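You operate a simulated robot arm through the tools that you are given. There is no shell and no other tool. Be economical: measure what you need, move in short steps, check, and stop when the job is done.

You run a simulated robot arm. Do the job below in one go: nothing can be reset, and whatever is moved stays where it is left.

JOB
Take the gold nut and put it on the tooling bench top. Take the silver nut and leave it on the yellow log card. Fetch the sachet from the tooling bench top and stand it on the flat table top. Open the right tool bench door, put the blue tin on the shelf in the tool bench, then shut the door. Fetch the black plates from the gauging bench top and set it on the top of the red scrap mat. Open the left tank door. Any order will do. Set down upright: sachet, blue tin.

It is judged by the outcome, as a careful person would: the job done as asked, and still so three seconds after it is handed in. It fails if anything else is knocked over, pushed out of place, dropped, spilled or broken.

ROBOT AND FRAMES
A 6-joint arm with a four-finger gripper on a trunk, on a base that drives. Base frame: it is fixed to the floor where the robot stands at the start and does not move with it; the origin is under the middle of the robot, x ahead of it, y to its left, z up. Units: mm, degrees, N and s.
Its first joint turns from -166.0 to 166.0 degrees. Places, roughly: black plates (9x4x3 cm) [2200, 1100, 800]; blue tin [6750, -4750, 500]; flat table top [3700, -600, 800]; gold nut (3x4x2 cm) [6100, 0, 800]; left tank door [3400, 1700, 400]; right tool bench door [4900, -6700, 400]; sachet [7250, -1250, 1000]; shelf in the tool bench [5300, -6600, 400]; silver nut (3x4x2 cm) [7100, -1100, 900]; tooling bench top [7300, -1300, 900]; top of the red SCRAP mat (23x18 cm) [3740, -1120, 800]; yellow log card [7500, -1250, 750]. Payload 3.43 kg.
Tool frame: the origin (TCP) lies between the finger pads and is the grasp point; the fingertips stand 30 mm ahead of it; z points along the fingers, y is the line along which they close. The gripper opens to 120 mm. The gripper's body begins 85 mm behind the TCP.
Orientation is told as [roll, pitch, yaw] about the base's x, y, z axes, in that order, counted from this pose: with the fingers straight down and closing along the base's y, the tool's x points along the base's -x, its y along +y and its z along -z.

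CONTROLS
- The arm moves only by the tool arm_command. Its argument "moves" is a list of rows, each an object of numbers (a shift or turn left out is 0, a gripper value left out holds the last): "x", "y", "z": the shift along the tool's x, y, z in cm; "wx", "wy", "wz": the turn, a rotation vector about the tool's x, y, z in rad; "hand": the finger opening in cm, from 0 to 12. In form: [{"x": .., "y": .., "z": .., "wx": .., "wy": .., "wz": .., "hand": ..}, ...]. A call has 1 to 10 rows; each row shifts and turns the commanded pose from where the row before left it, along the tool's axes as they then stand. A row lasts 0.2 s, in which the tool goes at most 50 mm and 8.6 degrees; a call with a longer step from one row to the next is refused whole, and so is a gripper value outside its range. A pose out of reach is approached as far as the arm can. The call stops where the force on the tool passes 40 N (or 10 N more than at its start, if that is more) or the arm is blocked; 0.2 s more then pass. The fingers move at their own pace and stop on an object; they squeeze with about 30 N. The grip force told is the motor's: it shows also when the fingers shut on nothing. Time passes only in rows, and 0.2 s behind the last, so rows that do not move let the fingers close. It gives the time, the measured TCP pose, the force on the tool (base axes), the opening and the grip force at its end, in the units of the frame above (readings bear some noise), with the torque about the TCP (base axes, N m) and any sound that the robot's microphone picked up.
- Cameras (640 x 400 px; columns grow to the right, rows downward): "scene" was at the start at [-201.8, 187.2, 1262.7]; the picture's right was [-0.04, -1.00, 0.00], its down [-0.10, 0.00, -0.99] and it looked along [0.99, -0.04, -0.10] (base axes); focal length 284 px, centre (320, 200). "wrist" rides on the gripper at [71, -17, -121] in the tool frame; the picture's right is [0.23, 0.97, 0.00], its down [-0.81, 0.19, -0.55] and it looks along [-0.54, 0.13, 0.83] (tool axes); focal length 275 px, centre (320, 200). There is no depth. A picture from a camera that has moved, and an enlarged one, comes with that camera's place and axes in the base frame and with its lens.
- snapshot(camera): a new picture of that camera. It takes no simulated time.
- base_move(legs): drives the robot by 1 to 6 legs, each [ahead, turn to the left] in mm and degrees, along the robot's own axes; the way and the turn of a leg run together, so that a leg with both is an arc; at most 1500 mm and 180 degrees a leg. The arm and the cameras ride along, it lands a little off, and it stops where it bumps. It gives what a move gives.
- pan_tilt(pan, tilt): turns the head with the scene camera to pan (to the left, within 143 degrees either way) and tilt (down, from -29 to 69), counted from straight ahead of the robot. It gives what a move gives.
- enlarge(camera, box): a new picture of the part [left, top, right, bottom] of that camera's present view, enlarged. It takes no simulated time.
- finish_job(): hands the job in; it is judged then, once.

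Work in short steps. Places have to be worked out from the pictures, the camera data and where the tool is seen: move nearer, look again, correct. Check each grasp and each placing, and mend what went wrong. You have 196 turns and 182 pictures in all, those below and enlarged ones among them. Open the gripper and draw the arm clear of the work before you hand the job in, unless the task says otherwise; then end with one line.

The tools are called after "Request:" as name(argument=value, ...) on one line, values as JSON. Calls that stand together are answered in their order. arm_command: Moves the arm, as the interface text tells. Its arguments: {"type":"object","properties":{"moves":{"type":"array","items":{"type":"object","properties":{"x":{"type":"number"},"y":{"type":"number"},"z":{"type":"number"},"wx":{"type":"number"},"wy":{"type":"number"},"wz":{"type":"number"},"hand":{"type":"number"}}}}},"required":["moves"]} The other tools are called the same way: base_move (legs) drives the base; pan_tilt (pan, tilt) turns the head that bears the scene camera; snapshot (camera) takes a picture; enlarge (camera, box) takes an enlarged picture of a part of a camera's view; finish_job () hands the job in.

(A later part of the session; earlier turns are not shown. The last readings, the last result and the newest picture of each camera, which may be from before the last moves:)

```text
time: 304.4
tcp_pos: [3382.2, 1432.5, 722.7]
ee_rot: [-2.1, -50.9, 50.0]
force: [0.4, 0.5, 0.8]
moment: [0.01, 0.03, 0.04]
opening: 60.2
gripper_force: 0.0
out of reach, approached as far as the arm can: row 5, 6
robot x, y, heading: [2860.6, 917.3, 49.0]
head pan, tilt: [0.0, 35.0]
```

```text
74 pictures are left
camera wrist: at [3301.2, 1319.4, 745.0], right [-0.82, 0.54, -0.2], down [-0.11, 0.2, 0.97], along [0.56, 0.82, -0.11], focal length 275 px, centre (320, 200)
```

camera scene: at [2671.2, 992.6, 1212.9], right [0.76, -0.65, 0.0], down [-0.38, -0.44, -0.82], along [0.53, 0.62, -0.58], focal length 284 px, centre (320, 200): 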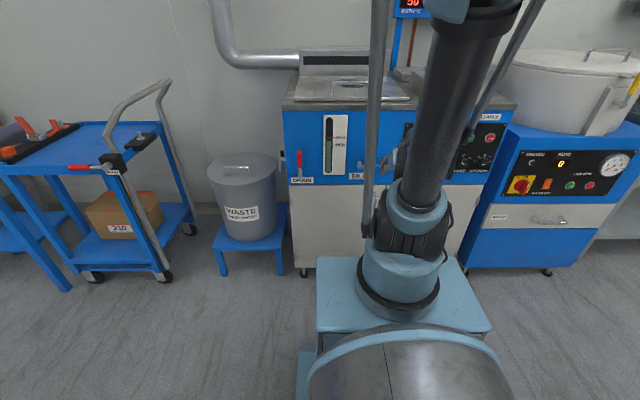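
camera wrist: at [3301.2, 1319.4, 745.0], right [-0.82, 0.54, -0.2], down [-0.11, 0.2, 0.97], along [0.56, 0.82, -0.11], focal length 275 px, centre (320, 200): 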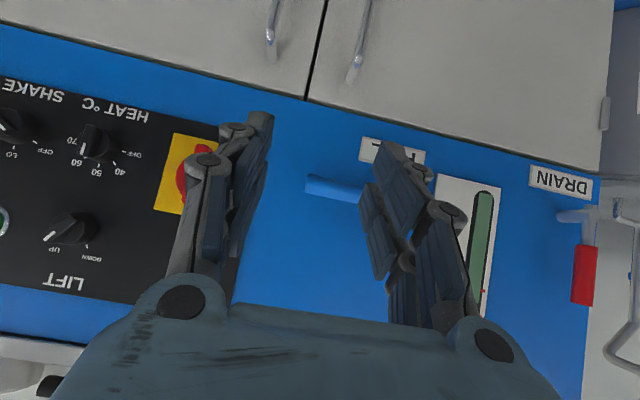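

The bar's top end is at about n 3460, e 1546, z 577, and the lever tip is at z 701. A smaller tilt of 30° still clears the lever and is easier for the wrist, so I change the tilt and descend in front of the handle.

Request:
arm_command(moves=[{"wy": 0.122, "hand": 6}, {"wy": 0.122}, {"wy": 0.122}, {"z": 3.86, "x": 2.23, "y": 0.58}, {"z": 3.86, "x": 2.23, "y": 0.58}, {"z": 3.86, "x": 2.23, "y": 0.58}, {"z": 3.86, "x": 2.23, "y": 0.58}, {"z": 3.86, "x": 2.23, "y": 0.58}])

Request:
snapshot(camera="wrist")

```text
time: 306.2
tcp_pos: [3398.0, 1474.8, 630.9]
ee_rot: [-1.5, -29.9, 49.0]
force: [-0.2, 0.9, -0.3]
moment: [0.01, -0.02, -0.01]
opening: 60.0
gripper_force: 0.1
out of reach, approached as far as the arm can: row 5, 6, 7, 8
robot x, y, heading: [2863.9, 918.8, 49.1]
head pan, tilt: [0.0, 35.0]
```

```text
73 pictures are left
camera wrist: at [3328.1, 1373.7, 701.6], right [-0.86, 0.5, -0.14], down [0.13, 0.46, 0.88], along [0.5, 0.74, -0.46], focal length 275 px, centre (320, 200)
```

wrist: 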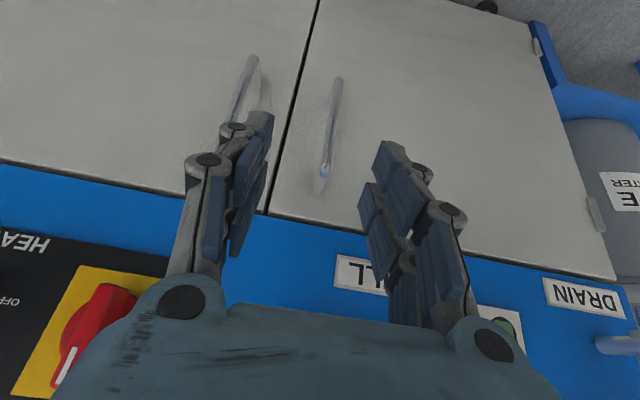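

The arm again stops short, now at z 631 with the 30° tilt. I reduce the tilt to 15° and test how low it can go, still well in front of the lever.

Request:
arm_command(moves=[{"wy": 0.13, "hand": 6}, {"wy": 0.13}, {"z": 4.2, "x": 1.1}, {"z": 4.2, "x": 1.1}, {"z": 4.2, "x": 1.1}])

Request:
snapshot(camera="scene")

```text
time: 307.4
tcp_pos: [3427.4, 1498.8, 549.4]
ee_rot: [-1.4, -15.1, 48.7]
force: [0.5, -0.2, 0.1]
moment: [0.02, -0.04, -0.03]
opening: 60.0
gripper_force: 0.1
out of reach, approached as far as the arm can: row 4, 5
robot x, y, heading: [2860.6, 919.1, 49.3]
head pan, tilt: [0.0, 35.0]
```

```text
72 pictures are left
camera scene: at [2580.5, 887.3, 1214.5], right [0.76, -0.65, 0.0], down [-0.38, -0.44, -0.81], along [0.53, 0.61, -0.58], focal length 284 px, centre (320, 200)
```

scene: 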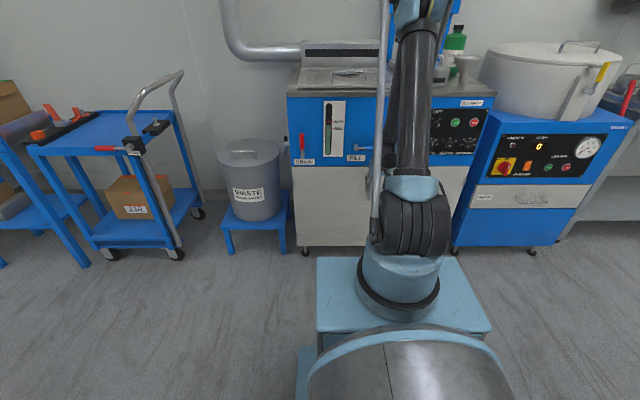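

The forearm apparently cannot slope more steeply than about 53°, so low targets need more radius. I back off 65 mm, tilt to 30° again and come in diagonally toward the upper part of the bar (z ≈ 520). The pulling will be done with the base.

Request:
base_move(legs=[[-65, 0]])

Request:
arm_command(moves=[{"wy": -0.13, "hand": 6}, {"wy": -0.13}, {"z": 2, "x": -3.4, "y": 0.6}, {"z": 2, "x": -3.4, "y": 0.6}, {"z": 2, "x": -0.5, "y": 0.4}, {}])

Request:
snapshot(camera="wrist")

```text
time: 308.4
tcp_pos: [3386.3, 1449.6, 549.3]
ee_rot: [-1.3, -15.1, 48.7]
force: [-0.3, 0.2, -0.2]
moment: [-0.02, 0.0, 0.02]
opening: 60.0
gripper_force: 0.1
robot x, y, heading: [2816.5, 866.8, 49.1]
head pan, tilt: [0.0, 35.0]
```

```text
time: 309.8
tcp_pos: [3452.1, 1546.2, 588.6]
ee_rot: [-1.5, -30.8, 49.1]
force: [0.6, 0.9, 0.6]
moment: [0.01, -0.01, 0.01]
opening: 59.8
gripper_force: 0.1
out of reach, approached as far as the arm can: row 1, 2
robot x, y, heading: [2821.1, 866.2, 49.3]
head pan, tilt: [0.0, 35.0]
```

```text
71 pictures are left
camera wrist: at [3381.4, 1444.9, 657.1], right [-0.86, 0.5, -0.14], down [0.12, 0.45, 0.88], along [0.5, 0.74, -0.44], focal length 275 px, centre (320, 200)
```

wrist: 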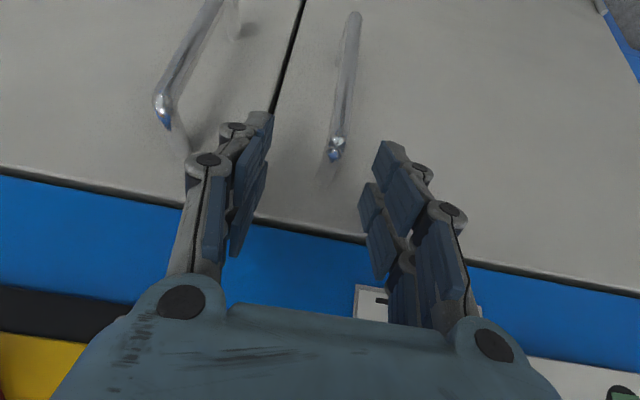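

The bar's top end lies just below and slightly left of the pads. I advance down along the bar about 65 mm with a 10 mm lateral correction.

Request:
arm_command(moves=[{"z": 1.5, "x": 0.6, "y": 0.9, "hand": 6}, {"z": 2.3, "x": 0.9, "y": 0.1}, {"z": 2.3, "x": 0.9}, {}])

Request:
snapshot(camera="wrist")

```text
time: 310.7
tcp_pos: [3447.2, 1550.2, 536.4]
ee_rot: [-1.7, -31.2, 49.0]
force: [11.9, -13.9, 2.0]
moment: [0.32, 0.17, 0.07]
opening: 17.5
gripper_force: 15.3
robot x, y, heading: [2815.8, 868.5, 49.3]
head pan, tilt: [0.0, 35.0]
stopped in row 4: the force on the tool passed its limit at 51 N (the readings are from after the stop); the commanded pose is now the measured one
```

```text
70 pictures are left
camera wrist: at [3376.2, 1449.6, 603.5], right [-0.85, 0.5, -0.14], down [0.11, 0.45, 0.89], along [0.51, 0.74, -0.44], focal length 275 px, centre (320, 200)
```

wrist: 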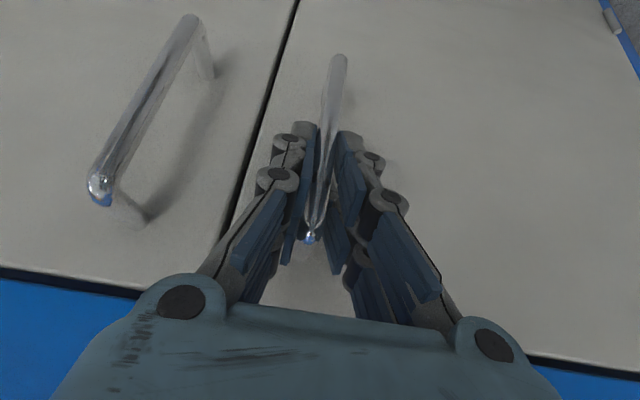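

The bar is now between the pads and the gripper has closed on it. I hold the grip and reverse the base a little to start the door moving.

Request:
arm_command(moves=[{"hand": 0}, {"hand": 0}])

Request:
base_move(legs=[[-50, 0]])

Request:
snapshot(camera="wrist")

```text
time: 311.3
tcp_pos: [3447.4, 1549.3, 536.8]
ee_rot: [-1.6, -31.2, 49.0]
force: [25.6, -27.2, 6.2]
moment: [-0.57, 0.36, 0.12]
opening: 12.1
gripper_force: 44.8
robot x, y, heading: [2816.6, 867.0, 49.3]
head pan, tilt: [0.0, 35.0]
```

```text
time: 312.4
tcp_pos: [3400.1, 1511.0, 557.1]
ee_rot: [-0.7, -32.8, 49.0]
force: [-10.3, 16.5, -18.3]
moment: [0.06, 0.77, 0.02]
opening: 11.9
gripper_force: 45.0
robot x, y, heading: [2784.4, 831.6, 49.2]
head pan, tilt: [0.0, 35.0]
stopped in leg 1: the force on the tool passed its limit at 52 N (the readings are from after the stop); the commanded pose is now the measured one
```

```text
69 pictures are left
camera wrist: at [3328.6, 1407.2, 622.5], right [-0.86, 0.5, -0.13], down [0.1, 0.42, 0.9], along [0.5, 0.76, -0.41], focal length 275 px, centre (320, 200)
```

wrist: 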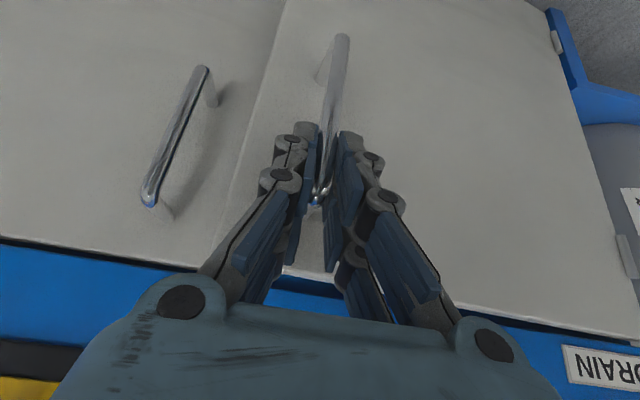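

The door is opening (about 11°). I continue reversing in small increments and add lateral arm corrections toward the hinge.

Request:
arm_command(moves=[{"y": 0.5, "z": 0.6, "hand": 0}])

Request:
base_move(legs=[[-40, 0]])

Request:
arm_command(moves=[{"y": 0.9, "z": 0.3, "hand": 0}, {}])

Request:
base_move(legs=[[-40, 0]])

Request:
snapshot(camera="wrist")

```text
time: 312.9
tcp_pos: [3395.0, 1508.7, 566.1]
ee_rot: [-1.1, -33.5, 49.0]
force: [-7.1, 12.9, -3.1]
moment: [-0.23, 1.06, 0.09]
opening: 12.0
gripper_force: 44.9
robot x, y, heading: [2784.8, 830.5, 49.3]
head pan, tilt: [0.0, 35.0]
stopped in row 1: the force on the tool passed its limit at 52 N (the readings are from after the stop); the commanded pose is now the measured one
```

```text
time: 313.7
tcp_pos: [3374.1, 1494.1, 590.4]
ee_rot: [-0.6, -35.3, 49.1]
force: [-9.9, 19.3, -2.7]
moment: [0.44, 0.36, 0.09]
opening: 11.4
gripper_force: 44.6
robot x, y, heading: [2779.2, 827.6, 49.3]
head pan, tilt: [0.0, 35.0]
stopped in leg 1: the force on the tool passed its limit at 53 N (the readings are from after the stop); the commanded pose is now the measured one
```

```text
time: 314.1
tcp_pos: [3369.2, 1488.6, 599.7]
ee_rot: [-1.2, -36.0, 49.1]
force: [0.7, 2.2, -0.4]
moment: [-0.03, 0.01, 0.02]
opening: 0.0
gripper_force: 33.3
robot x, y, heading: [2774.3, 824.5, 49.3]
head pan, tilt: [0.0, 35.0]
stopped in row 1: the force on the tool passed its limit at 58 N (the readings are from after the stop); the commanded pose is now the measured one
```

```text
time: 314.9
tcp_pos: [3342.9, 1459.2, 599.5]
ee_rot: [-1.2, -36.1, 49.2]
force: [-0.2, -1.1, 0.1]
moment: [0.0, -0.02, -0.01]
opening: 0.0
gripper_force: 33.6
robot x, y, heading: [2751.1, 791.6, 49.1]
head pan, tilt: [0.0, 35.0]
```

```text
68 pictures are left
camera wrist: at [3269.5, 1352.0, 656.0], right [-0.85, 0.5, -0.15], down [0.06, 0.38, 0.92], along [0.52, 0.77, -0.36], focal length 275 px, centre (320, 200)
```

wrist: 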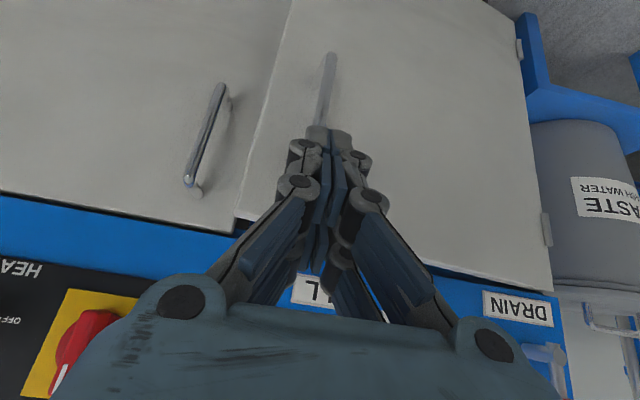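

The grip slipped off, but the door stands about 14° open. I'll hook the closed fingertips over the door's top edge near its free corner from above, under the FILL lever. First I go up and forward.

Request:
arm_command(moves=[{"wy": 0.105, "hand": 0}, {"z": -2.8, "x": -1.6, "y": -0.9}, {"z": -2.8, "x": -1.6, "y": -0.9}, {"z": 2.2, "x": -3.9}, {"z": 2.2, "x": -3.9}, {}])

Request:
snapshot(camera="wrist")

```text
time: 316.3
tcp_pos: [3410.7, 1508.1, 677.0]
ee_rot: [-1.0, -30.8, 49.0]
force: [0.9, 0.2, -0.6]
moment: [0.03, 0.01, 0.0]
opening: 0.1
gripper_force: 33.2
robot x, y, heading: [2753.1, 792.7, 49.4]
head pan, tilt: [0.0, 35.0]
```

```text
67 pictures are left
camera wrist: at [3340.1, 1406.3, 745.7], right [-0.86, 0.5, -0.13], down [0.12, 0.45, 0.89], along [0.5, 0.75, -0.44], focal length 275 px, centre (320, 200)
```

wrist: 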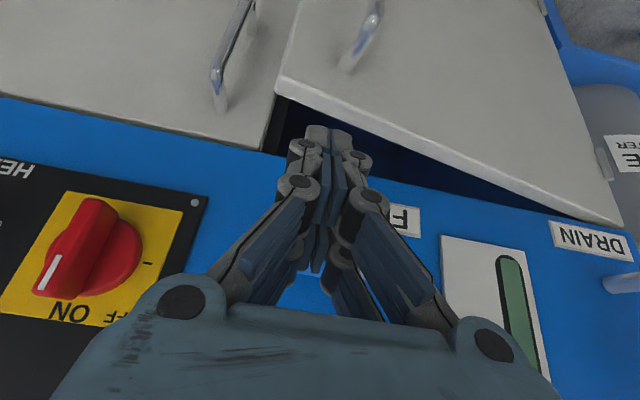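

The view shows the gap behind the door right under the fingertips. I slip the tips diagonally over the door's top edge and down behind it.

Request:
arm_command(moves=[{"z": 2.47, "x": -0.88, "hand": 0}, {"z": 2.56, "x": -0.83}, {"z": 2.23, "x": 0.13}, {"z": 2.03, "x": 0.48}, {}])

Request:
snapshot(camera="wrist")

```text
time: 317.5
tcp_pos: [3447.6, 1549.7, 601.8]
ee_rot: [-0.9, -30.8, 49.0]
force: [0.2, -0.3, 0.2]
moment: [-0.01, 0.01, 0.0]
opening: 0.0
gripper_force: 33.4
robot x, y, heading: [2751.5, 794.8, 49.4]
head pan, tilt: [0.0, 35.0]
```

```text
66 pictures are left
camera wrist: at [3378.3, 1448.5, 670.2], right [-0.86, 0.5, -0.13], down [0.12, 0.45, 0.89], along [0.5, 0.75, -0.44], focal length 275 px, centre (320, 200)
```

wrist: 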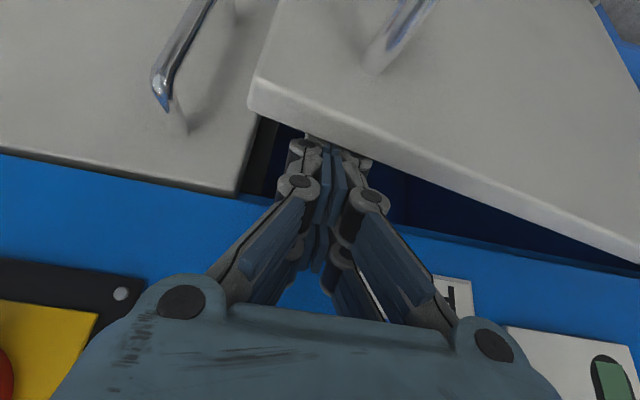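

The tips are behind the door's top edge. I go slightly deeper and reverse the base to pull it open.

Request:
arm_command(moves=[{"z": 1.2, "x": 0.7, "y": 1.0, "hand": 0}, {}])

Request:
base_move(legs=[[-80, 0]])

Request:
snapshot(camera="wrist")

```text
time: 317.9
tcp_pos: [3441.4, 1545.5, 608.8]
ee_rot: [-1.2, -31.6, 48.9]
force: [1.7, 2.0, -1.4]
moment: [-0.04, 0.02, 0.02]
opening: 0.0
gripper_force: 33.7
robot x, y, heading: [2749.1, 792.3, 49.2]
head pan, tilt: [0.0, 35.0]
stopped in row 1: the force on the tool passed its limit at 72 N (the readings are from after the stop); the commanded pose is now the measured one
```

```text
time: 318.9
tcp_pos: [3389.5, 1484.3, 608.5]
ee_rot: [-1.2, -31.6, 48.9]
force: [0.8, -0.6, -0.8]
moment: [0.01, -0.02, 0.01]
opening: 0.0
gripper_force: 33.9
robot x, y, heading: [2699.8, 734.7, 49.1]
head pan, tilt: [0.0, 35.0]
```

```text
65 pictures are left
camera wrist: at [3318.1, 1383.1, 674.9], right [-0.86, 0.5, -0.14], down [0.11, 0.44, 0.89], along [0.51, 0.75, -0.43], focal length 275 px, centre (320, 200)
```

wrist: 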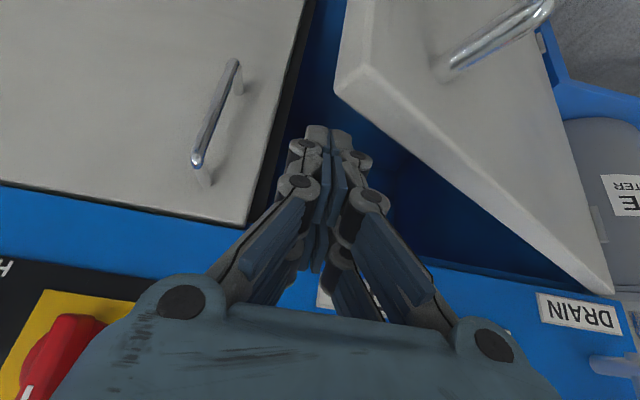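

The door swung to roughly 29° and there is plenty of room behind it. I stay inside and sweep the fingers left along its inner face to open it wide.

Request:
arm_command(moves=[{"z": -0.2, "x": 3.3, "hand": 0}, {"y": 4}, {"y": 4}, {"y": 4}, {"y": 4}, {"y": 4}, {"y": 4}, {"y": 4}])

Request:
snapshot(camera="wrist")

Request:
snapshot(camera="scene")

```text
time: 320.8
tcp_pos: [3157.6, 1643.3, 601.2]
ee_rot: [-1.1, -32.3, 48.8]
force: [0.7, 0.4, -0.5]
moment: [0.01, 0.04, 0.01]
opening: 0.1
gripper_force: 34.2
robot x, y, heading: [2698.6, 733.5, 49.3]
head pan, tilt: [0.0, 35.0]
```

```text
64 pictures are left
camera wrist: at [3085.3, 1540.5, 664.7], right [-0.85, 0.5, -0.14], down [0.1, 0.43, 0.9], along [0.51, 0.75, -0.42], focal length 275 px, centre (320, 200)
```

wrist: 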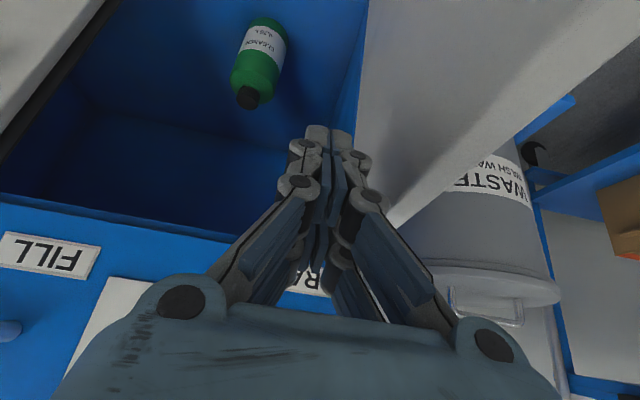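

```text
63 pictures are left
camera scene: at [2419.8, 700.4, 1214.5], right [0.76, -0.65, 0.0], down [-0.38, -0.44, -0.81], along [0.53, 0.62, -0.58], focal length 284 px, centre (320, 200)
```

scene: 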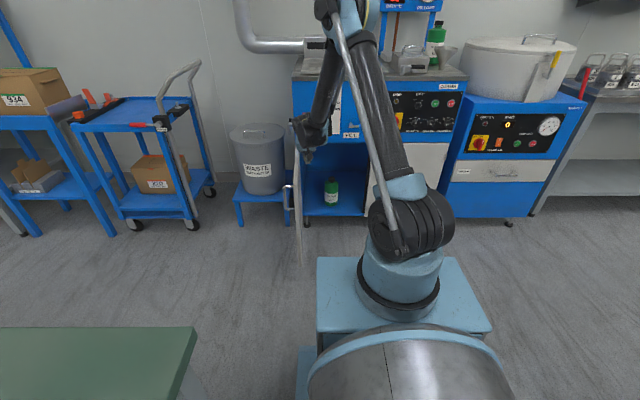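

The left tank door is wide open and the bottle inside is untouched. I withdraw the arm away from the door, up and back.

Request:
arm_command(moves=[{"y": -3, "hand": 0}, {"y": -3, "z": -1, "x": 2}, {"z": -3.7, "x": 2.46}, {"z": -3.7, "x": 2.46}, {"z": -3.7, "x": 2.46}, {"z": -3.7, "x": 2.46}, {"z": -4, "x": 1}, {"z": -4.5}, {"z": -4.5}, {"z": -4.5}])

Request:
snapshot(camera="scene")

```text
time: 322.9
tcp_pos: [3008.6, 1391.2, 812.4]
ee_rot: [-1.1, -32.3, 48.9]
force: [-0.1, 0.0, 0.6]
moment: [-0.02, 0.02, -0.02]
opening: 0.0
gripper_force: 32.9
robot x, y, heading: [2698.2, 730.9, 49.2]
head pan, tilt: [0.0, 35.0]
```

```text
62 pictures are left
camera scene: at [2419.8, 700.5, 1214.5], right [0.76, -0.65, 0.0], down [-0.38, -0.44, -0.81], along [0.53, 0.62, -0.58], focal length 284 px, centre (320, 200)
```

scene: 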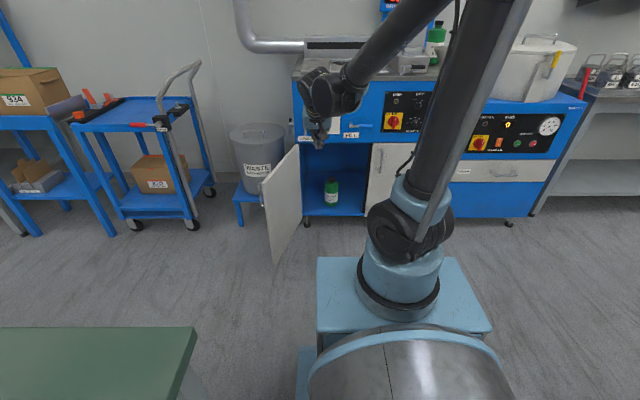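

The door is left open. I bring the tool back to vertical, raise it and drive back out toward the south-east for the blue tin.

Request:
arm_command(moves=[{"wy": 0.141, "z": -2, "hand": 4}, {"wy": 0.141, "z": -2}, {"wy": 0.141, "z": -2}, {"wy": 0.141, "z": -2}, {"z": -4.8}, {"z": -4.8}, {"z": -4.8}, {"z": -4.8}, {"z": -4.8}, {"z": -4.8, "x": 1}])

Request:
base_move(legs=[[0, 6], [-780, 0], [0, -141], [1150, 0], [0, 50], [1250, 0]])

Request:
pan_tilt(pan=-20, tilt=5)

Request:
snapshot(camera="scene")

```text
time: 325.1
tcp_pos: [2976.9, 1370.8, 1174.8]
ee_rot: [-1.1, 0.0, 48.2]
force: [-0.2, -0.3, -1.3]
moment: [-0.03, 0.02, -0.02]
opening: 40.0
gripper_force: 0.0
robot x, y, heading: [2699.0, 732.3, 49.2]
head pan, tilt: [0.0, 35.0]
```

```text
time: 350.5
tcp_pos: [4059.9, -1941.5, 1174.7]
ee_rot: [-1.0, -0.1, -34.4]
force: [-0.8, -0.1, -0.7]
moment: [-0.01, -0.01, -0.03]
opening: 39.9
gripper_force: 0.1
robot x, y, heading: [3388.4, -1746.7, -33.4]
head pan, tilt: [0.0, 35.0]
```

```text
time: 351.5
tcp_pos: [4047.3, -1934.1, 1182.5]
ee_rot: [-1.0, -0.6, -34.4]
force: [-0.3, 0.2, -0.1]
moment: [0.01, -0.03, 0.01]
opening: 39.8
gripper_force: 0.0
robot x, y, heading: [3393.2, -1747.5, -33.8]
head pan, tilt: [-20.0, 5.0]
```

```text
61 pictures are left
camera scene: at [3303.9, -1498.3, 1262.6], right [-0.8, -0.6, 0.0], down [-0.06, 0.08, -0.99], along [0.59, -0.8, -0.1], focal length 284 px, centre (320, 200)
```

scene: 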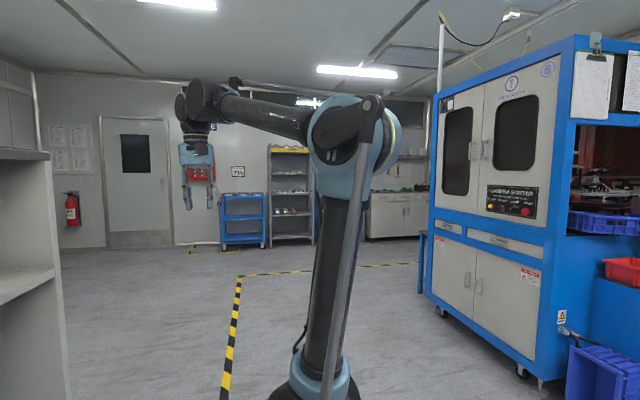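

The blue cart and rack ahead are where the tin should be, and the white cabinet behind is the tool bench. I drive closer diagonally across the free floor.

Request:
base_move(legs=[[0, -15], [1450, 0], [1300, 0]])

Request:
pan_tilt(pan=10, tilt=12)

Request:
snapshot(camera="scene")

```text
time: 366.1
tcp_pos: [5871.3, -4114.8, 1182.9]
ee_rot: [-0.9, -0.7, -47.3]
force: [0.0, 0.1, -0.3]
moment: [0.01, 0.0, 0.07]
opening: 40.0
gripper_force: 0.0
robot x, y, heading: [5272.4, -3789.8, -46.2]
head pan, tilt: [-20.0, 5.0]
```

```text
time: 367.0
tcp_pos: [5859.7, -4104.9, 1190.1]
ee_rot: [-0.9, -1.4, -47.2]
force: [-0.3, 0.4, 0.5]
moment: [-0.02, -0.02, -0.04]
opening: 39.9
gripper_force: 0.0
robot x, y, heading: [5274.2, -3786.2, -46.1]
head pan, tilt: [10.0, 12.0]
```

```text
60 pictures are left
camera scene: at [5279.4, -3497.8, 1251.3], right [-0.59, -0.81, 0.0], down [-0.18, 0.13, -0.98], along [0.79, -0.58, -0.22], focal length 284 px, centre (320, 200)
```

scene: 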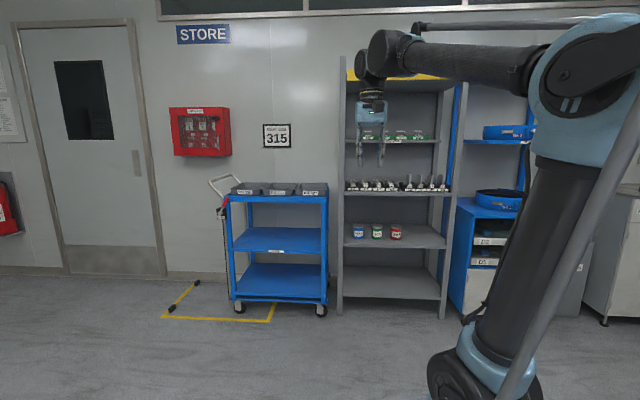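

The blue, green and red tins stand on a rack shelf. I enlarge that area.

Request:
enlarge(camera="scene", box=[330, 160, 470, 330])

```text
2.35 times, centred on (400, 245) of scene
camera zoom: at [5279.4, -3497.8, 1251.3], right [-0.59, -0.81, 0.0], down [-0.18, 0.13, -0.98], along [0.79, -0.58, -0.22], focal length 667 px, centre (132, 94)
```

zoom: 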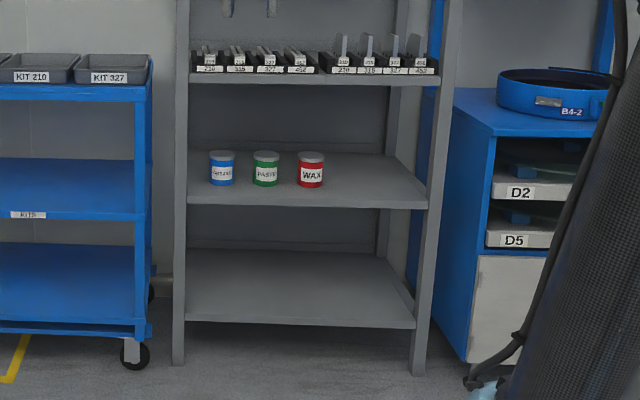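

The rack front runs from (6659, −4688) to (6192, −5226), and the tin shelf is at z ≈ 521 with about 320 mm of clearance above. I plan a forward-tilted grasp (60°), using the base to drive in and out, so I line up in front of the blue tin.

Request:
base_move(legs=[[0, 20], [400, 0], [0, -15]])

Request:
arm_command(moves=[{"wx": 0.02, "wy": -0.12, "hand": 11}, {"wy": -0.14}, {"wy": -0.14}, {"wy": -0.14}, {"wy": -0.14}, {"wy": -0.14}, {"wy": -0.14}, {"wy": -0.12}])

Request:
snapshot(camera="scene")

Request:
snapshot(camera="wrist")

```text
time: 371.7
tcp_pos: [6245.7, -4227.7, 1190.1]
ee_rot: [-0.8, -1.5, -42.0]
force: [0.2, 0.4, 0.4]
moment: [-0.02, 0.0, -0.01]
opening: 40.1
gripper_force: 0.0
robot x, y, heading: [5630.0, -3959.4, -41.3]
head pan, tilt: [10.0, 12.0]
```

```text
time: 373.5
tcp_pos: [6235.4, -4217.3, 1199.6]
ee_rot: [-4.6, -64.1, -38.0]
force: [0.3, -0.3, -0.6]
moment: [-0.02, 0.01, -0.04]
opening: 110.1
gripper_force: 0.0
robot x, y, heading: [5634.7, -3957.7, -41.2]
head pan, tilt: [10.0, 12.0]
```

```text
58 pictures are left
camera scene: at [5615.3, -3669.7, 1251.3], right [-0.52, -0.86, 0.0], down [-0.19, 0.12, -0.98], along [0.84, -0.5, -0.22], focal length 284 px, centre (320, 200)
```

scene: 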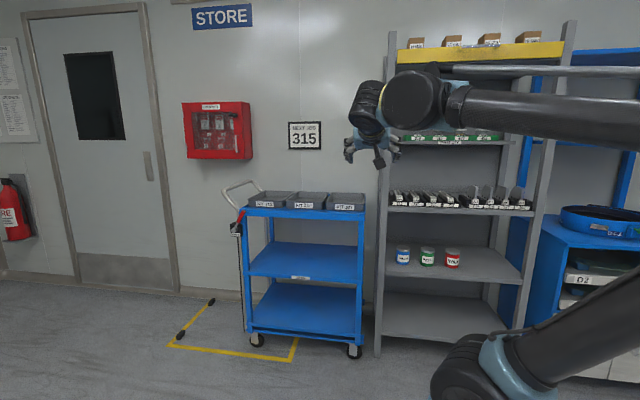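

```text
57 pictures are left
camera wrist: at [6119.9, -4135.5, 1188.3], right [0.57, 0.78, -0.24], down [0.04, 0.26, 0.96], along [0.82, -0.56, 0.12], focal length 275 px, centre (320, 200)
```

wrist: 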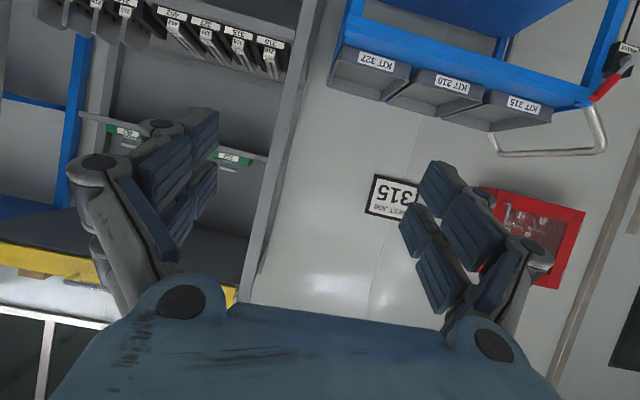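

I enlarge the tins again from here to refine the position and size of the blue one.

Request:
enlarge(camera="scene", box=[370, 190, 540, 300])

```text
3.64 times, centred on (455, 245) of scene
camera zoom: at [5615.3, -3669.7, 1251.3], right [-0.52, -0.86, 0.0], down [-0.19, 0.12, -0.98], along [0.84, -0.5, -0.22], focal length 1031 px, centre (-171, 36)
```

zoom: 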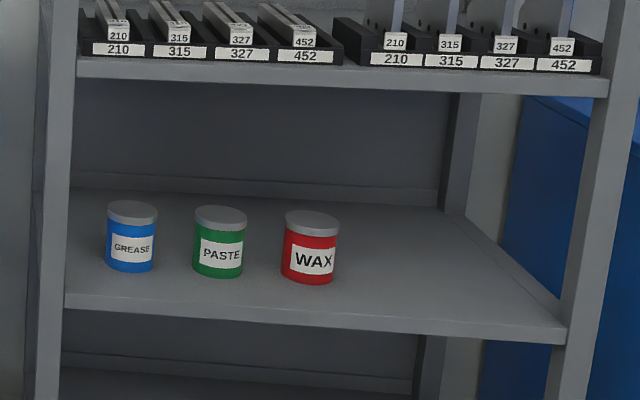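

The blue tin (≈82 mm wide, 88 mm tall) stands at about (6700, −4886) on the z ≈ 521 shelf. I trim the orientation to 60°, centre the arm laterally and extend it.

Request:
arm_command(moves=[{"wx": -0.035, "wz": 0.022, "wy": 0.07, "hand": 11.5}, {"y": -4.9}, {"y": -4.9}, {"y": -4.9}, {"y": -4.9}, {"z": 4.2, "x": -2.43}, {"z": 4.2, "x": -2.43}, {"z": 4.2, "x": -2.43}, {"z": 4.2, "x": -2.43}, {"z": 4.2, "x": -2.43}])

Request:
arm_command(moves=[{"z": 4.2, "x": -2.43}, {"z": 4.2, "x": -2.43}, {"z": 4.2, "x": -2.43}, {"z": 4.2, "x": -2.43}, {"z": 2.4, "x": 4.16}, {"z": 2.4, "x": 4.16}, {"z": 2.4, "x": 4.16}, {"z": 2.4, "x": 4.16}, {"z": 2.4, "x": 4.16}])

Request:
arm_command(moves=[{"z": 2.4, "x": 4.16}, {"z": 2.4, "x": 4.16}, {"z": 2.4, "x": 4.16}, {"z": 2.4, "x": 4.16}, {"z": 2.4, "x": 4.16}, {"z": 2.4, "x": 4.16}, {"z": 2.4, "x": 4.16}])

Request:
snapshot(camera="wrist")

```text
time: 375.7
tcp_pos: [6288.8, -4523.5, 1196.6]
ee_rot: [0.0, -60.0, -40.9]
force: [-1.1, 1.8, 0.2]
moment: [0.0, 0.02, 0.0]
opening: 115.0
gripper_force: 0.0
robot x, y, heading: [5629.3, -3962.3, -41.1]
head pan, tilt: [10.0, 12.0]
```

```text
time: 377.7
tcp_pos: [6435.1, -4651.1, 956.0]
ee_rot: [0.0, -60.0, -41.0]
force: [-0.3, 0.1, 0.3]
moment: [-0.01, -0.02, -0.02]
opening: 114.9
gripper_force: 0.0
robot x, y, heading: [5631.2, -3960.1, -41.3]
head pan, tilt: [10.0, 12.0]
```

```text
time: 379.3
tcp_pos: [6438.6, -4649.9, 618.5]
ee_rot: [0.0, -60.1, -40.9]
force: [-0.4, 0.1, 0.0]
moment: [-0.01, -0.02, -0.01]
opening: 115.1
gripper_force: 0.0
robot x, y, heading: [5631.3, -3959.8, -41.2]
head pan, tilt: [10.0, 12.0]
```

```text
55 pictures are left
camera wrist: at [6320.3, -4569.7, 617.9], right [0.55, 0.81, -0.2], down [0.07, 0.19, 0.98], along [0.83, -0.55, 0.05], focal length 275 px, centre (320, 200)
```

wrist: 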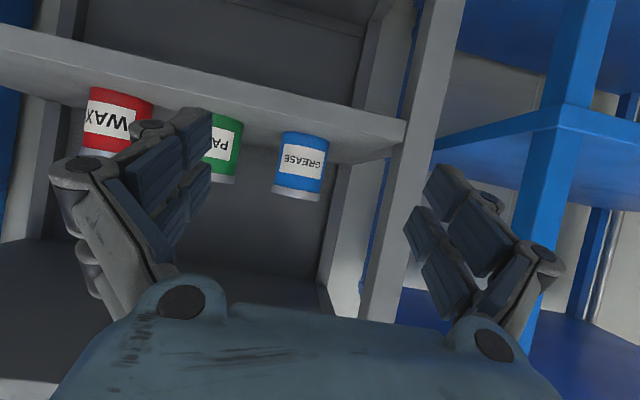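

Triangulating both views gives the tin centre at about (6661, −4842, 590), and the tool is laterally aligned within 1 mm. I lower to z ≈ 592, set the opening to 94 mm and drive forward half of the way.

Request:
arm_command(moves=[{"z": 1.3, "x": 2.25, "hand": 9.6}, {}])

Request:
base_move(legs=[[150, 0]])

Request:
snapshot(camera="wrist")

```text
time: 379.9
tcp_pos: [6436.9, -4648.8, 592.9]
ee_rot: [0.0, -60.0, -41.0]
force: [0.4, 0.4, -0.4]
moment: [-0.01, 0.01, 0.03]
opening: 95.8
gripper_force: 0.1
robot x, y, heading: [5631.5, -3956.4, -41.3]
head pan, tilt: [10.0, 12.0]
```

```text
time: 381.3
tcp_pos: [6551.1, -4748.7, 593.6]
ee_rot: [0.0, -60.1, -41.0]
force: [-0.3, 0.6, 0.6]
moment: [0.03, 0.01, 0.03]
opening: 95.9
gripper_force: 0.0
robot x, y, heading: [5744.5, -4056.8, -41.0]
head pan, tilt: [10.0, 12.0]
```

```text
54 pictures are left
camera wrist: at [6433.5, -4667.7, 593.1], right [0.55, 0.81, -0.2], down [0.07, 0.19, 0.98], along [0.83, -0.55, 0.05], focal length 275 px, centre (320, 200)
```

wrist: 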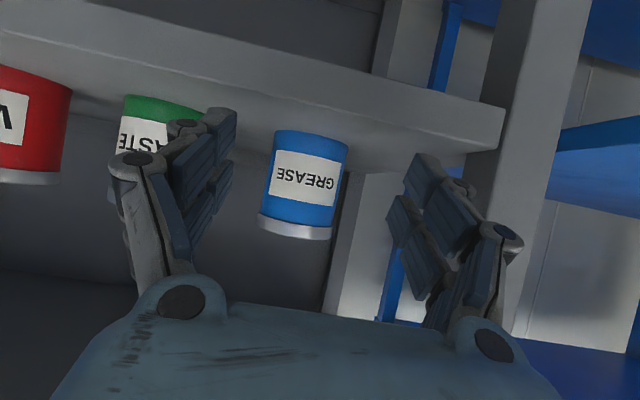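

The tool is aligned with the tin within 2 mm, with about 141 mm to go and ample clearance to the post. I drive in 130 mm.

Request:
base_move(legs=[[128, 0]])

Request:
snapshot(camera="wrist")

```text
time: 382.6
tcp_pos: [6643.9, -4827.8, 606.6]
ee_rot: [0.0, -60.6, -40.9]
force: [0.3, 0.0, 0.4]
moment: [0.0, 0.01, 0.04]
opening: 96.1
gripper_force: 0.1
robot x, y, heading: [5843.8, -4143.5, -41.0]
head pan, tilt: [10.0, 12.0]
```

```text
53 pictures are left
camera wrist: at [6526.5, -4748.1, 604.3], right [0.55, 0.81, -0.2], down [0.06, 0.2, 0.98], along [0.83, -0.55, 0.06], focal length 275 px, centre (320, 200)
```

wrist: 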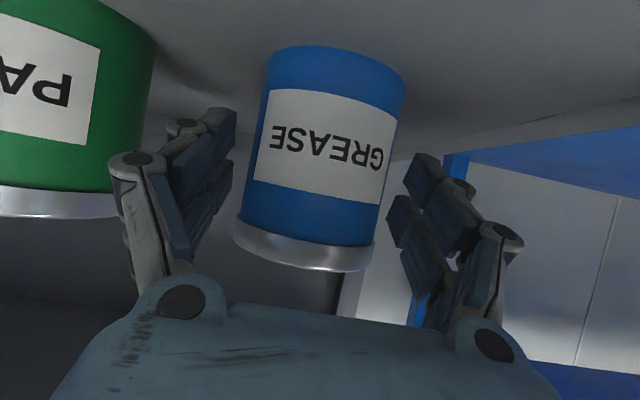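

The tin is between the fingers, and the tool sits about 18 mm above its middle. I lower 14 mm, advance slightly and close.

Request:
arm_command(moves=[{"z": 1.2, "x": 1.0, "hand": 9.6}, {"hand": 6}, {"hand": 4}, {"hand": 2}, {"hand": 0}])

Request:
snapshot(camera="wrist")

```text
time: 383.8
tcp_pos: [6642.8, -4826.6, 605.6]
ee_rot: [-0.1, -61.4, -41.0]
force: [-2.9, 2.4, 9.9]
moment: [-0.01, 0.02, -0.05]
opening: 73.6
gripper_force: 30.2
robot x, y, heading: [5846.5, -4141.9, -41.0]
head pan, tilt: [10.0, 12.0]
```

```text
52 pictures are left
camera wrist: at [6524.8, -4746.6, 601.4], right [0.55, 0.81, -0.2], down [0.05, 0.21, 0.98], along [0.83, -0.55, 0.07], focal length 275 px, centre (320, 200)
```

wrist: 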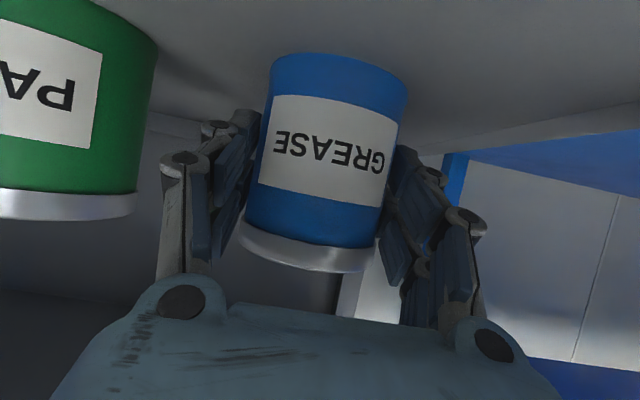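

The tin is gripped at 74 mm. The tool meets something below, likely the shelf lip, so I lift 30 mm and check.

Request:
arm_command(moves=[{"z": -0.8, "x": -1.3, "hand": 0}, {"z": -0.8, "x": -1.3}, {}])

Request:
snapshot(camera="wrist")

```text
time: 384.6
tcp_pos: [6641.0, -4825.8, 634.7]
ee_rot: [0.0, -61.4, -40.8]
force: [0.2, -0.1, -3.8]
moment: [0.03, 0.05, 0.0]
opening: 73.3
gripper_force: 29.7
robot x, y, heading: [5843.0, -4144.7, -41.0]
head pan, tilt: [10.0, 12.0]
```

```text
51 pictures are left
camera wrist: at [6523.4, -4746.2, 630.4], right [0.55, 0.81, -0.2], down [0.05, 0.21, 0.98], along [0.83, -0.55, 0.07], focal length 275 px, centre (320, 200)
```

wrist: 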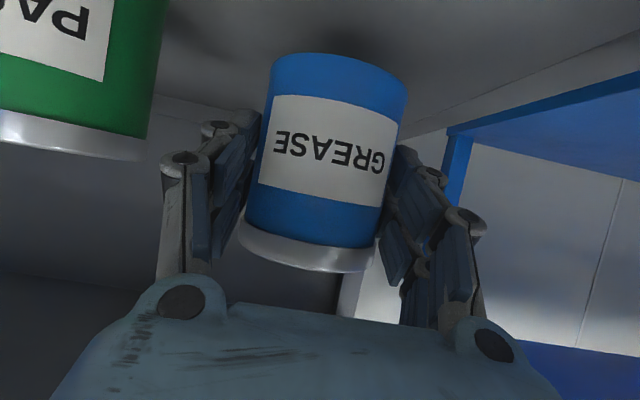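

The tin is lifted off cleanly. I back out of the rack and raise the arm, then look at the tool bench.

Request:
base_move(legs=[[-350, 0]])

Request:
arm_command(moves=[{"z": -2.4, "x": -4.2, "hand": 0}, {"z": -2.4, "x": -4.2}, {"z": -2.4, "x": -4.2}, {"z": -2.4, "x": -4.2}, {"z": -2.4, "x": -4.2}, {"z": -2.4, "x": -4.2}, {"z": -2.4, "x": -4.2}, {"z": -2.4, "x": -4.2}, {"z": -4, "x": 2.4}, {"z": -4, "x": 2.4}])

Request:
base_move(legs=[[0, -60]])

Request:
pan_tilt(pan=0, tilt=12)

Request:
snapshot(camera="scene")

```text
time: 386.9
tcp_pos: [6370.5, -4595.2, 634.8]
ee_rot: [0.0, -61.4, -41.2]
force: [-0.1, 0.2, -4.0]
moment: [0.03, 0.04, 0.0]
opening: 73.4
gripper_force: 29.9
robot x, y, heading: [5578.4, -3910.0, -41.2]
head pan, tilt: [10.0, 12.0]
```

```text
time: 389.1
tcp_pos: [6284.0, -4521.0, 1029.2]
ee_rot: [0.1, -62.1, -41.0]
force: [1.1, -0.3, -3.5]
moment: [0.02, 0.02, 0.0]
opening: 73.4
gripper_force: 30.2
robot x, y, heading: [5574.7, -3910.1, -41.3]
head pan, tilt: [10.0, 12.0]
```

```text
time: 392.6
tcp_pos: [5380.9, -4826.8, 1030.1]
ee_rot: [0.1, -62.2, -102.3]
force: [0.2, -0.8, -3.9]
moment: [0.02, 0.0, 0.0]
opening: 73.6
gripper_force: 29.6
robot x, y, heading: [5585.2, -3911.1, -102.5]
head pan, tilt: [10.0, 12.0]
```

```text
time: 393.3
tcp_pos: [5385.0, -4815.3, 1039.7]
ee_rot: [0.0, -62.8, -102.3]
force: [0.5, -0.1, -4.2]
moment: [0.06, -0.03, -0.02]
opening: 73.7
gripper_force: 29.8
robot x, y, heading: [5586.8, -3914.9, -102.3]
head pan, tilt: [0.0, 12.0]
```

```text
50 pictures are left
camera scene: at [5812.5, -3758.3, 1251.3], right [-0.98, 0.21, 0.0], down [0.05, 0.22, -0.98], along [-0.21, -0.95, -0.22], focal length 284 px, centre (320, 200)
```

scene: 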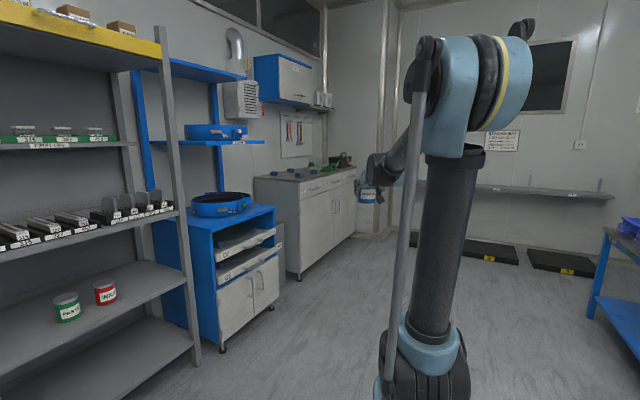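

I enlarge the tool bench.

Request:
enlarge(camera="scene", box=[230, 130, 390, 290])

```text
2.50 times, centred on (310, 210) of scene
camera zoom: at [5812.5, -3758.3, 1251.3], right [-0.98, 0.21, 0.0], down [0.05, 0.22, -0.98], along [-0.21, -0.95, -0.22], focal length 709 px, centre (345, 175)
```

zoom: 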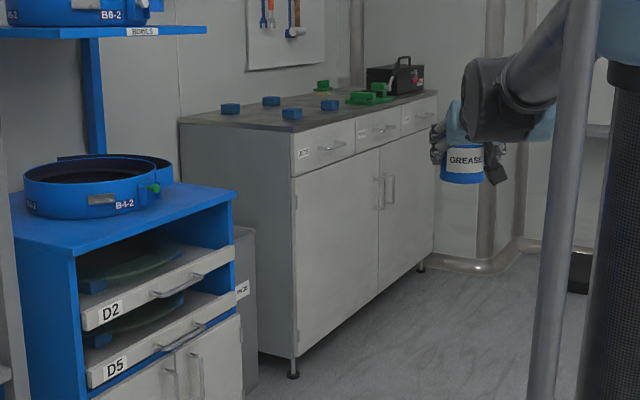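

The right door's handle is near (5010, −6460), z ≈ 480–600, and the bench top is near z 770 with free space at the front left. I'll park the tin on the bench top for a moment so that I can open the door. I drive there and face the bench.

Request:
base_move(legs=[[0, -11.6], [1450, 0], [500, 0], [0, 72.4]])

Request:
pan_tilt(pan=0, tilt=25)

Request:
snapshot(camera="scene")

```text
time: 406.1
tcp_pos: [4986.1, -6573.4, 1060.3]
ee_rot: [-0.1, -64.1, -76.3]
force: [0.1, 0.1, -4.2]
moment: [-0.16, -0.04, 0.01]
opening: 72.9
gripper_force: 29.8
robot x, y, heading: [4777.9, -5703.6, -75.8]
head pan, tilt: [0.0, 12.0]
stopped in leg 4: the force on the tool passed its limit at 180 N (the readings are from after the stop); the commanded pose is now the measured one
```

```text
time: 406.8
tcp_pos: [4987.4, -6573.2, 1060.9]
ee_rot: [0.0, -64.1, -76.4]
force: [0.8, 1.1, -3.4]
moment: [-0.12, -0.01, -0.01]
opening: 72.8
gripper_force: 30.0
robot x, y, heading: [4770.6, -5701.6, -76.2]
head pan, tilt: [0.0, 25.0]
```

```text
48 pictures are left
camera scene: at [4910.1, -5461.8, 1230.3], right [-0.97, -0.24, 0.0], down [-0.1, 0.42, -0.9], along [0.22, -0.87, -0.43], focal length 284 px, centre (320, 200)
```

scene: 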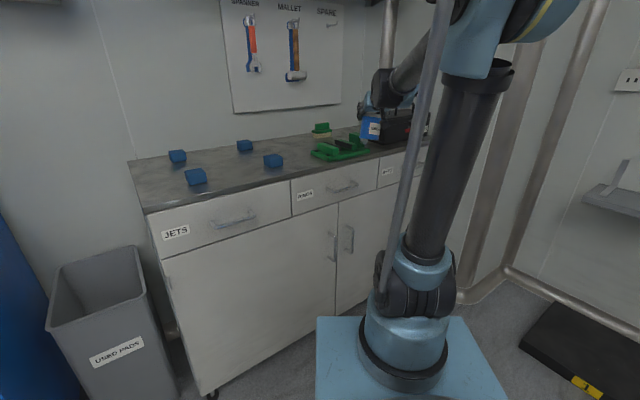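

The tool bumped something on the turn, perhaps the toolbox on the bench. I zoom in to check.

Request:
enlarge(camera="scene", box=[290, 50, 450, 190])

Request:
snapshot(camera="wrist")

```text
2.86 times, centred on (370, 120) of scene
camera zoom: at [4910.1, -5461.8, 1230.3], right [-0.97, -0.24, 0.0], down [-0.1, 0.42, -0.9], along [0.22, -0.87, -0.43], focal length 810 px, centre (177, 429)
```

zoom: 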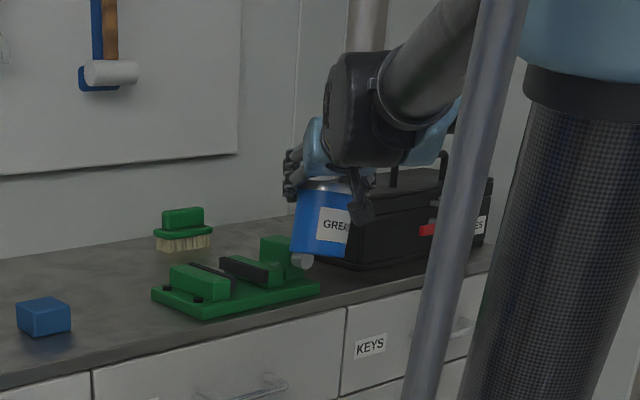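

```text
46 pictures are left
camera wrist: at [4937.7, -6440.3, 1050.6], right [0.92, 0.32, -0.21], down [0.15, 0.18, 0.97], along [0.35, -0.93, 0.12], focal length 275 px, centre (320, 200)
```

wrist: 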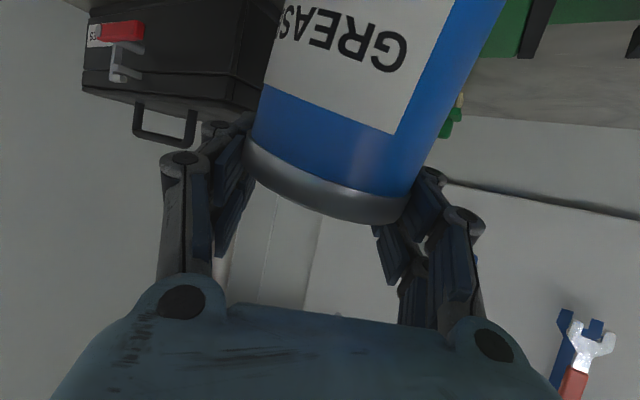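

The tin is still held though it has shifted a bit in the grip, and it is next to the vise and toolbox. I lift straight up, clear of them, and look again.

Request:
arm_command(moves=[{"z": -1.2, "x": -2.2, "hand": 0}, {"z": -1.8, "x": -3.5}, {"z": -2.1, "x": -4.3}, {"z": -2.1, "x": -4.3}, {"z": -2.1, "x": -4.3}])

Request:
enlarge(camera="scene", box=[290, 20, 450, 190])

Request:
snapshot(camera="wrist")

```text
time: 408.0
tcp_pos: [4987.3, -6574.3, 1272.1]
ee_rot: [-0.1, -64.1, -76.4]
force: [0.0, -0.1, -4.1]
moment: [-0.09, -0.02, -0.01]
opening: 72.9
gripper_force: 29.7
robot x, y, heading: [4774.7, -5703.1, -76.0]
head pan, tilt: [0.0, 25.0]
```

```text
2.35 times, centred on (370, 105) of scene
camera zoom: at [4910.2, -5461.8, 1230.2], right [-0.97, -0.24, 0.0], down [-0.1, 0.42, -0.9], along [0.22, -0.87, -0.43], focal length 667 px, centre (202, 424)
```

zoom: 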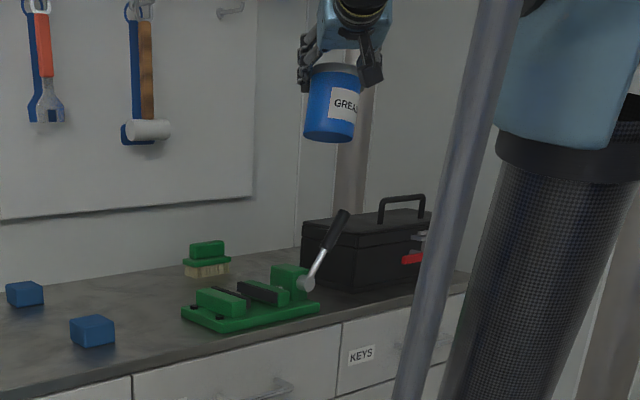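

```text
44 pictures are left
camera wrist: at [4938.0, -6439.9, 1260.2], right [0.92, 0.33, -0.21], down [0.15, 0.18, 0.97], along [0.35, -0.93, 0.12], focal length 275 px, centre (320, 200)
```

wrist: 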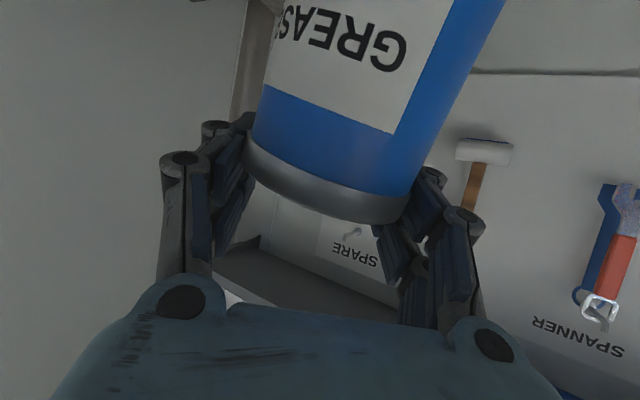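

The tin is secure, and the vise and toolbox look undisturbed. At this height I turn on to face the bench and look at the free spot between the blue pucks.

Request:
base_move(legs=[[0, 34]])

Request:
pan_tilt(pan=0, tilt=30)

Request:
snapshot(camera="scene")

```text
time: 410.2
tcp_pos: [5440.9, -6301.0, 1270.4]
ee_rot: [-0.2, -64.1, -42.0]
force: [0.7, 0.7, -4.2]
moment: [-0.07, -0.05, 0.03]
opening: 73.2
gripper_force: 29.9
robot x, y, heading: [4769.6, -5708.0, -41.6]
head pan, tilt: [0.0, 25.0]
```

```text
time: 410.9
tcp_pos: [5429.0, -6290.6, 1280.8]
ee_rot: [-0.1, -64.8, -42.0]
force: [0.1, -0.1, -3.2]
moment: [-0.1, -0.08, 0.05]
opening: 72.5
gripper_force: 30.2
robot x, y, heading: [4771.3, -5706.7, -41.6]
head pan, tilt: [0.0, 30.0]
```

```text
43 pictures are left
camera scene: at [4746.1, -5429.5, 1222.3], right [-0.66, -0.75, 0.0], down [-0.38, 0.34, -0.86], along [0.64, -0.57, -0.51], focal length 284 px, centre (320, 200)
```

scene: 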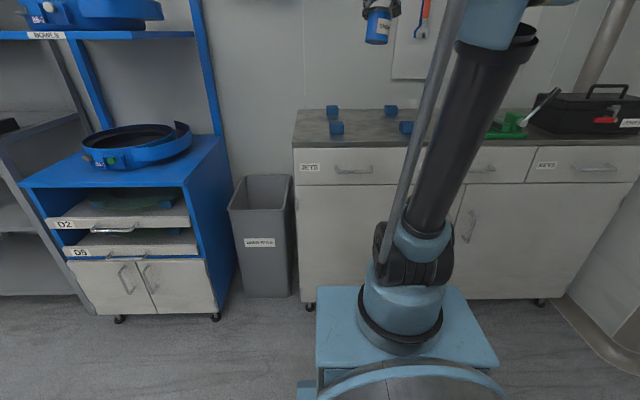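

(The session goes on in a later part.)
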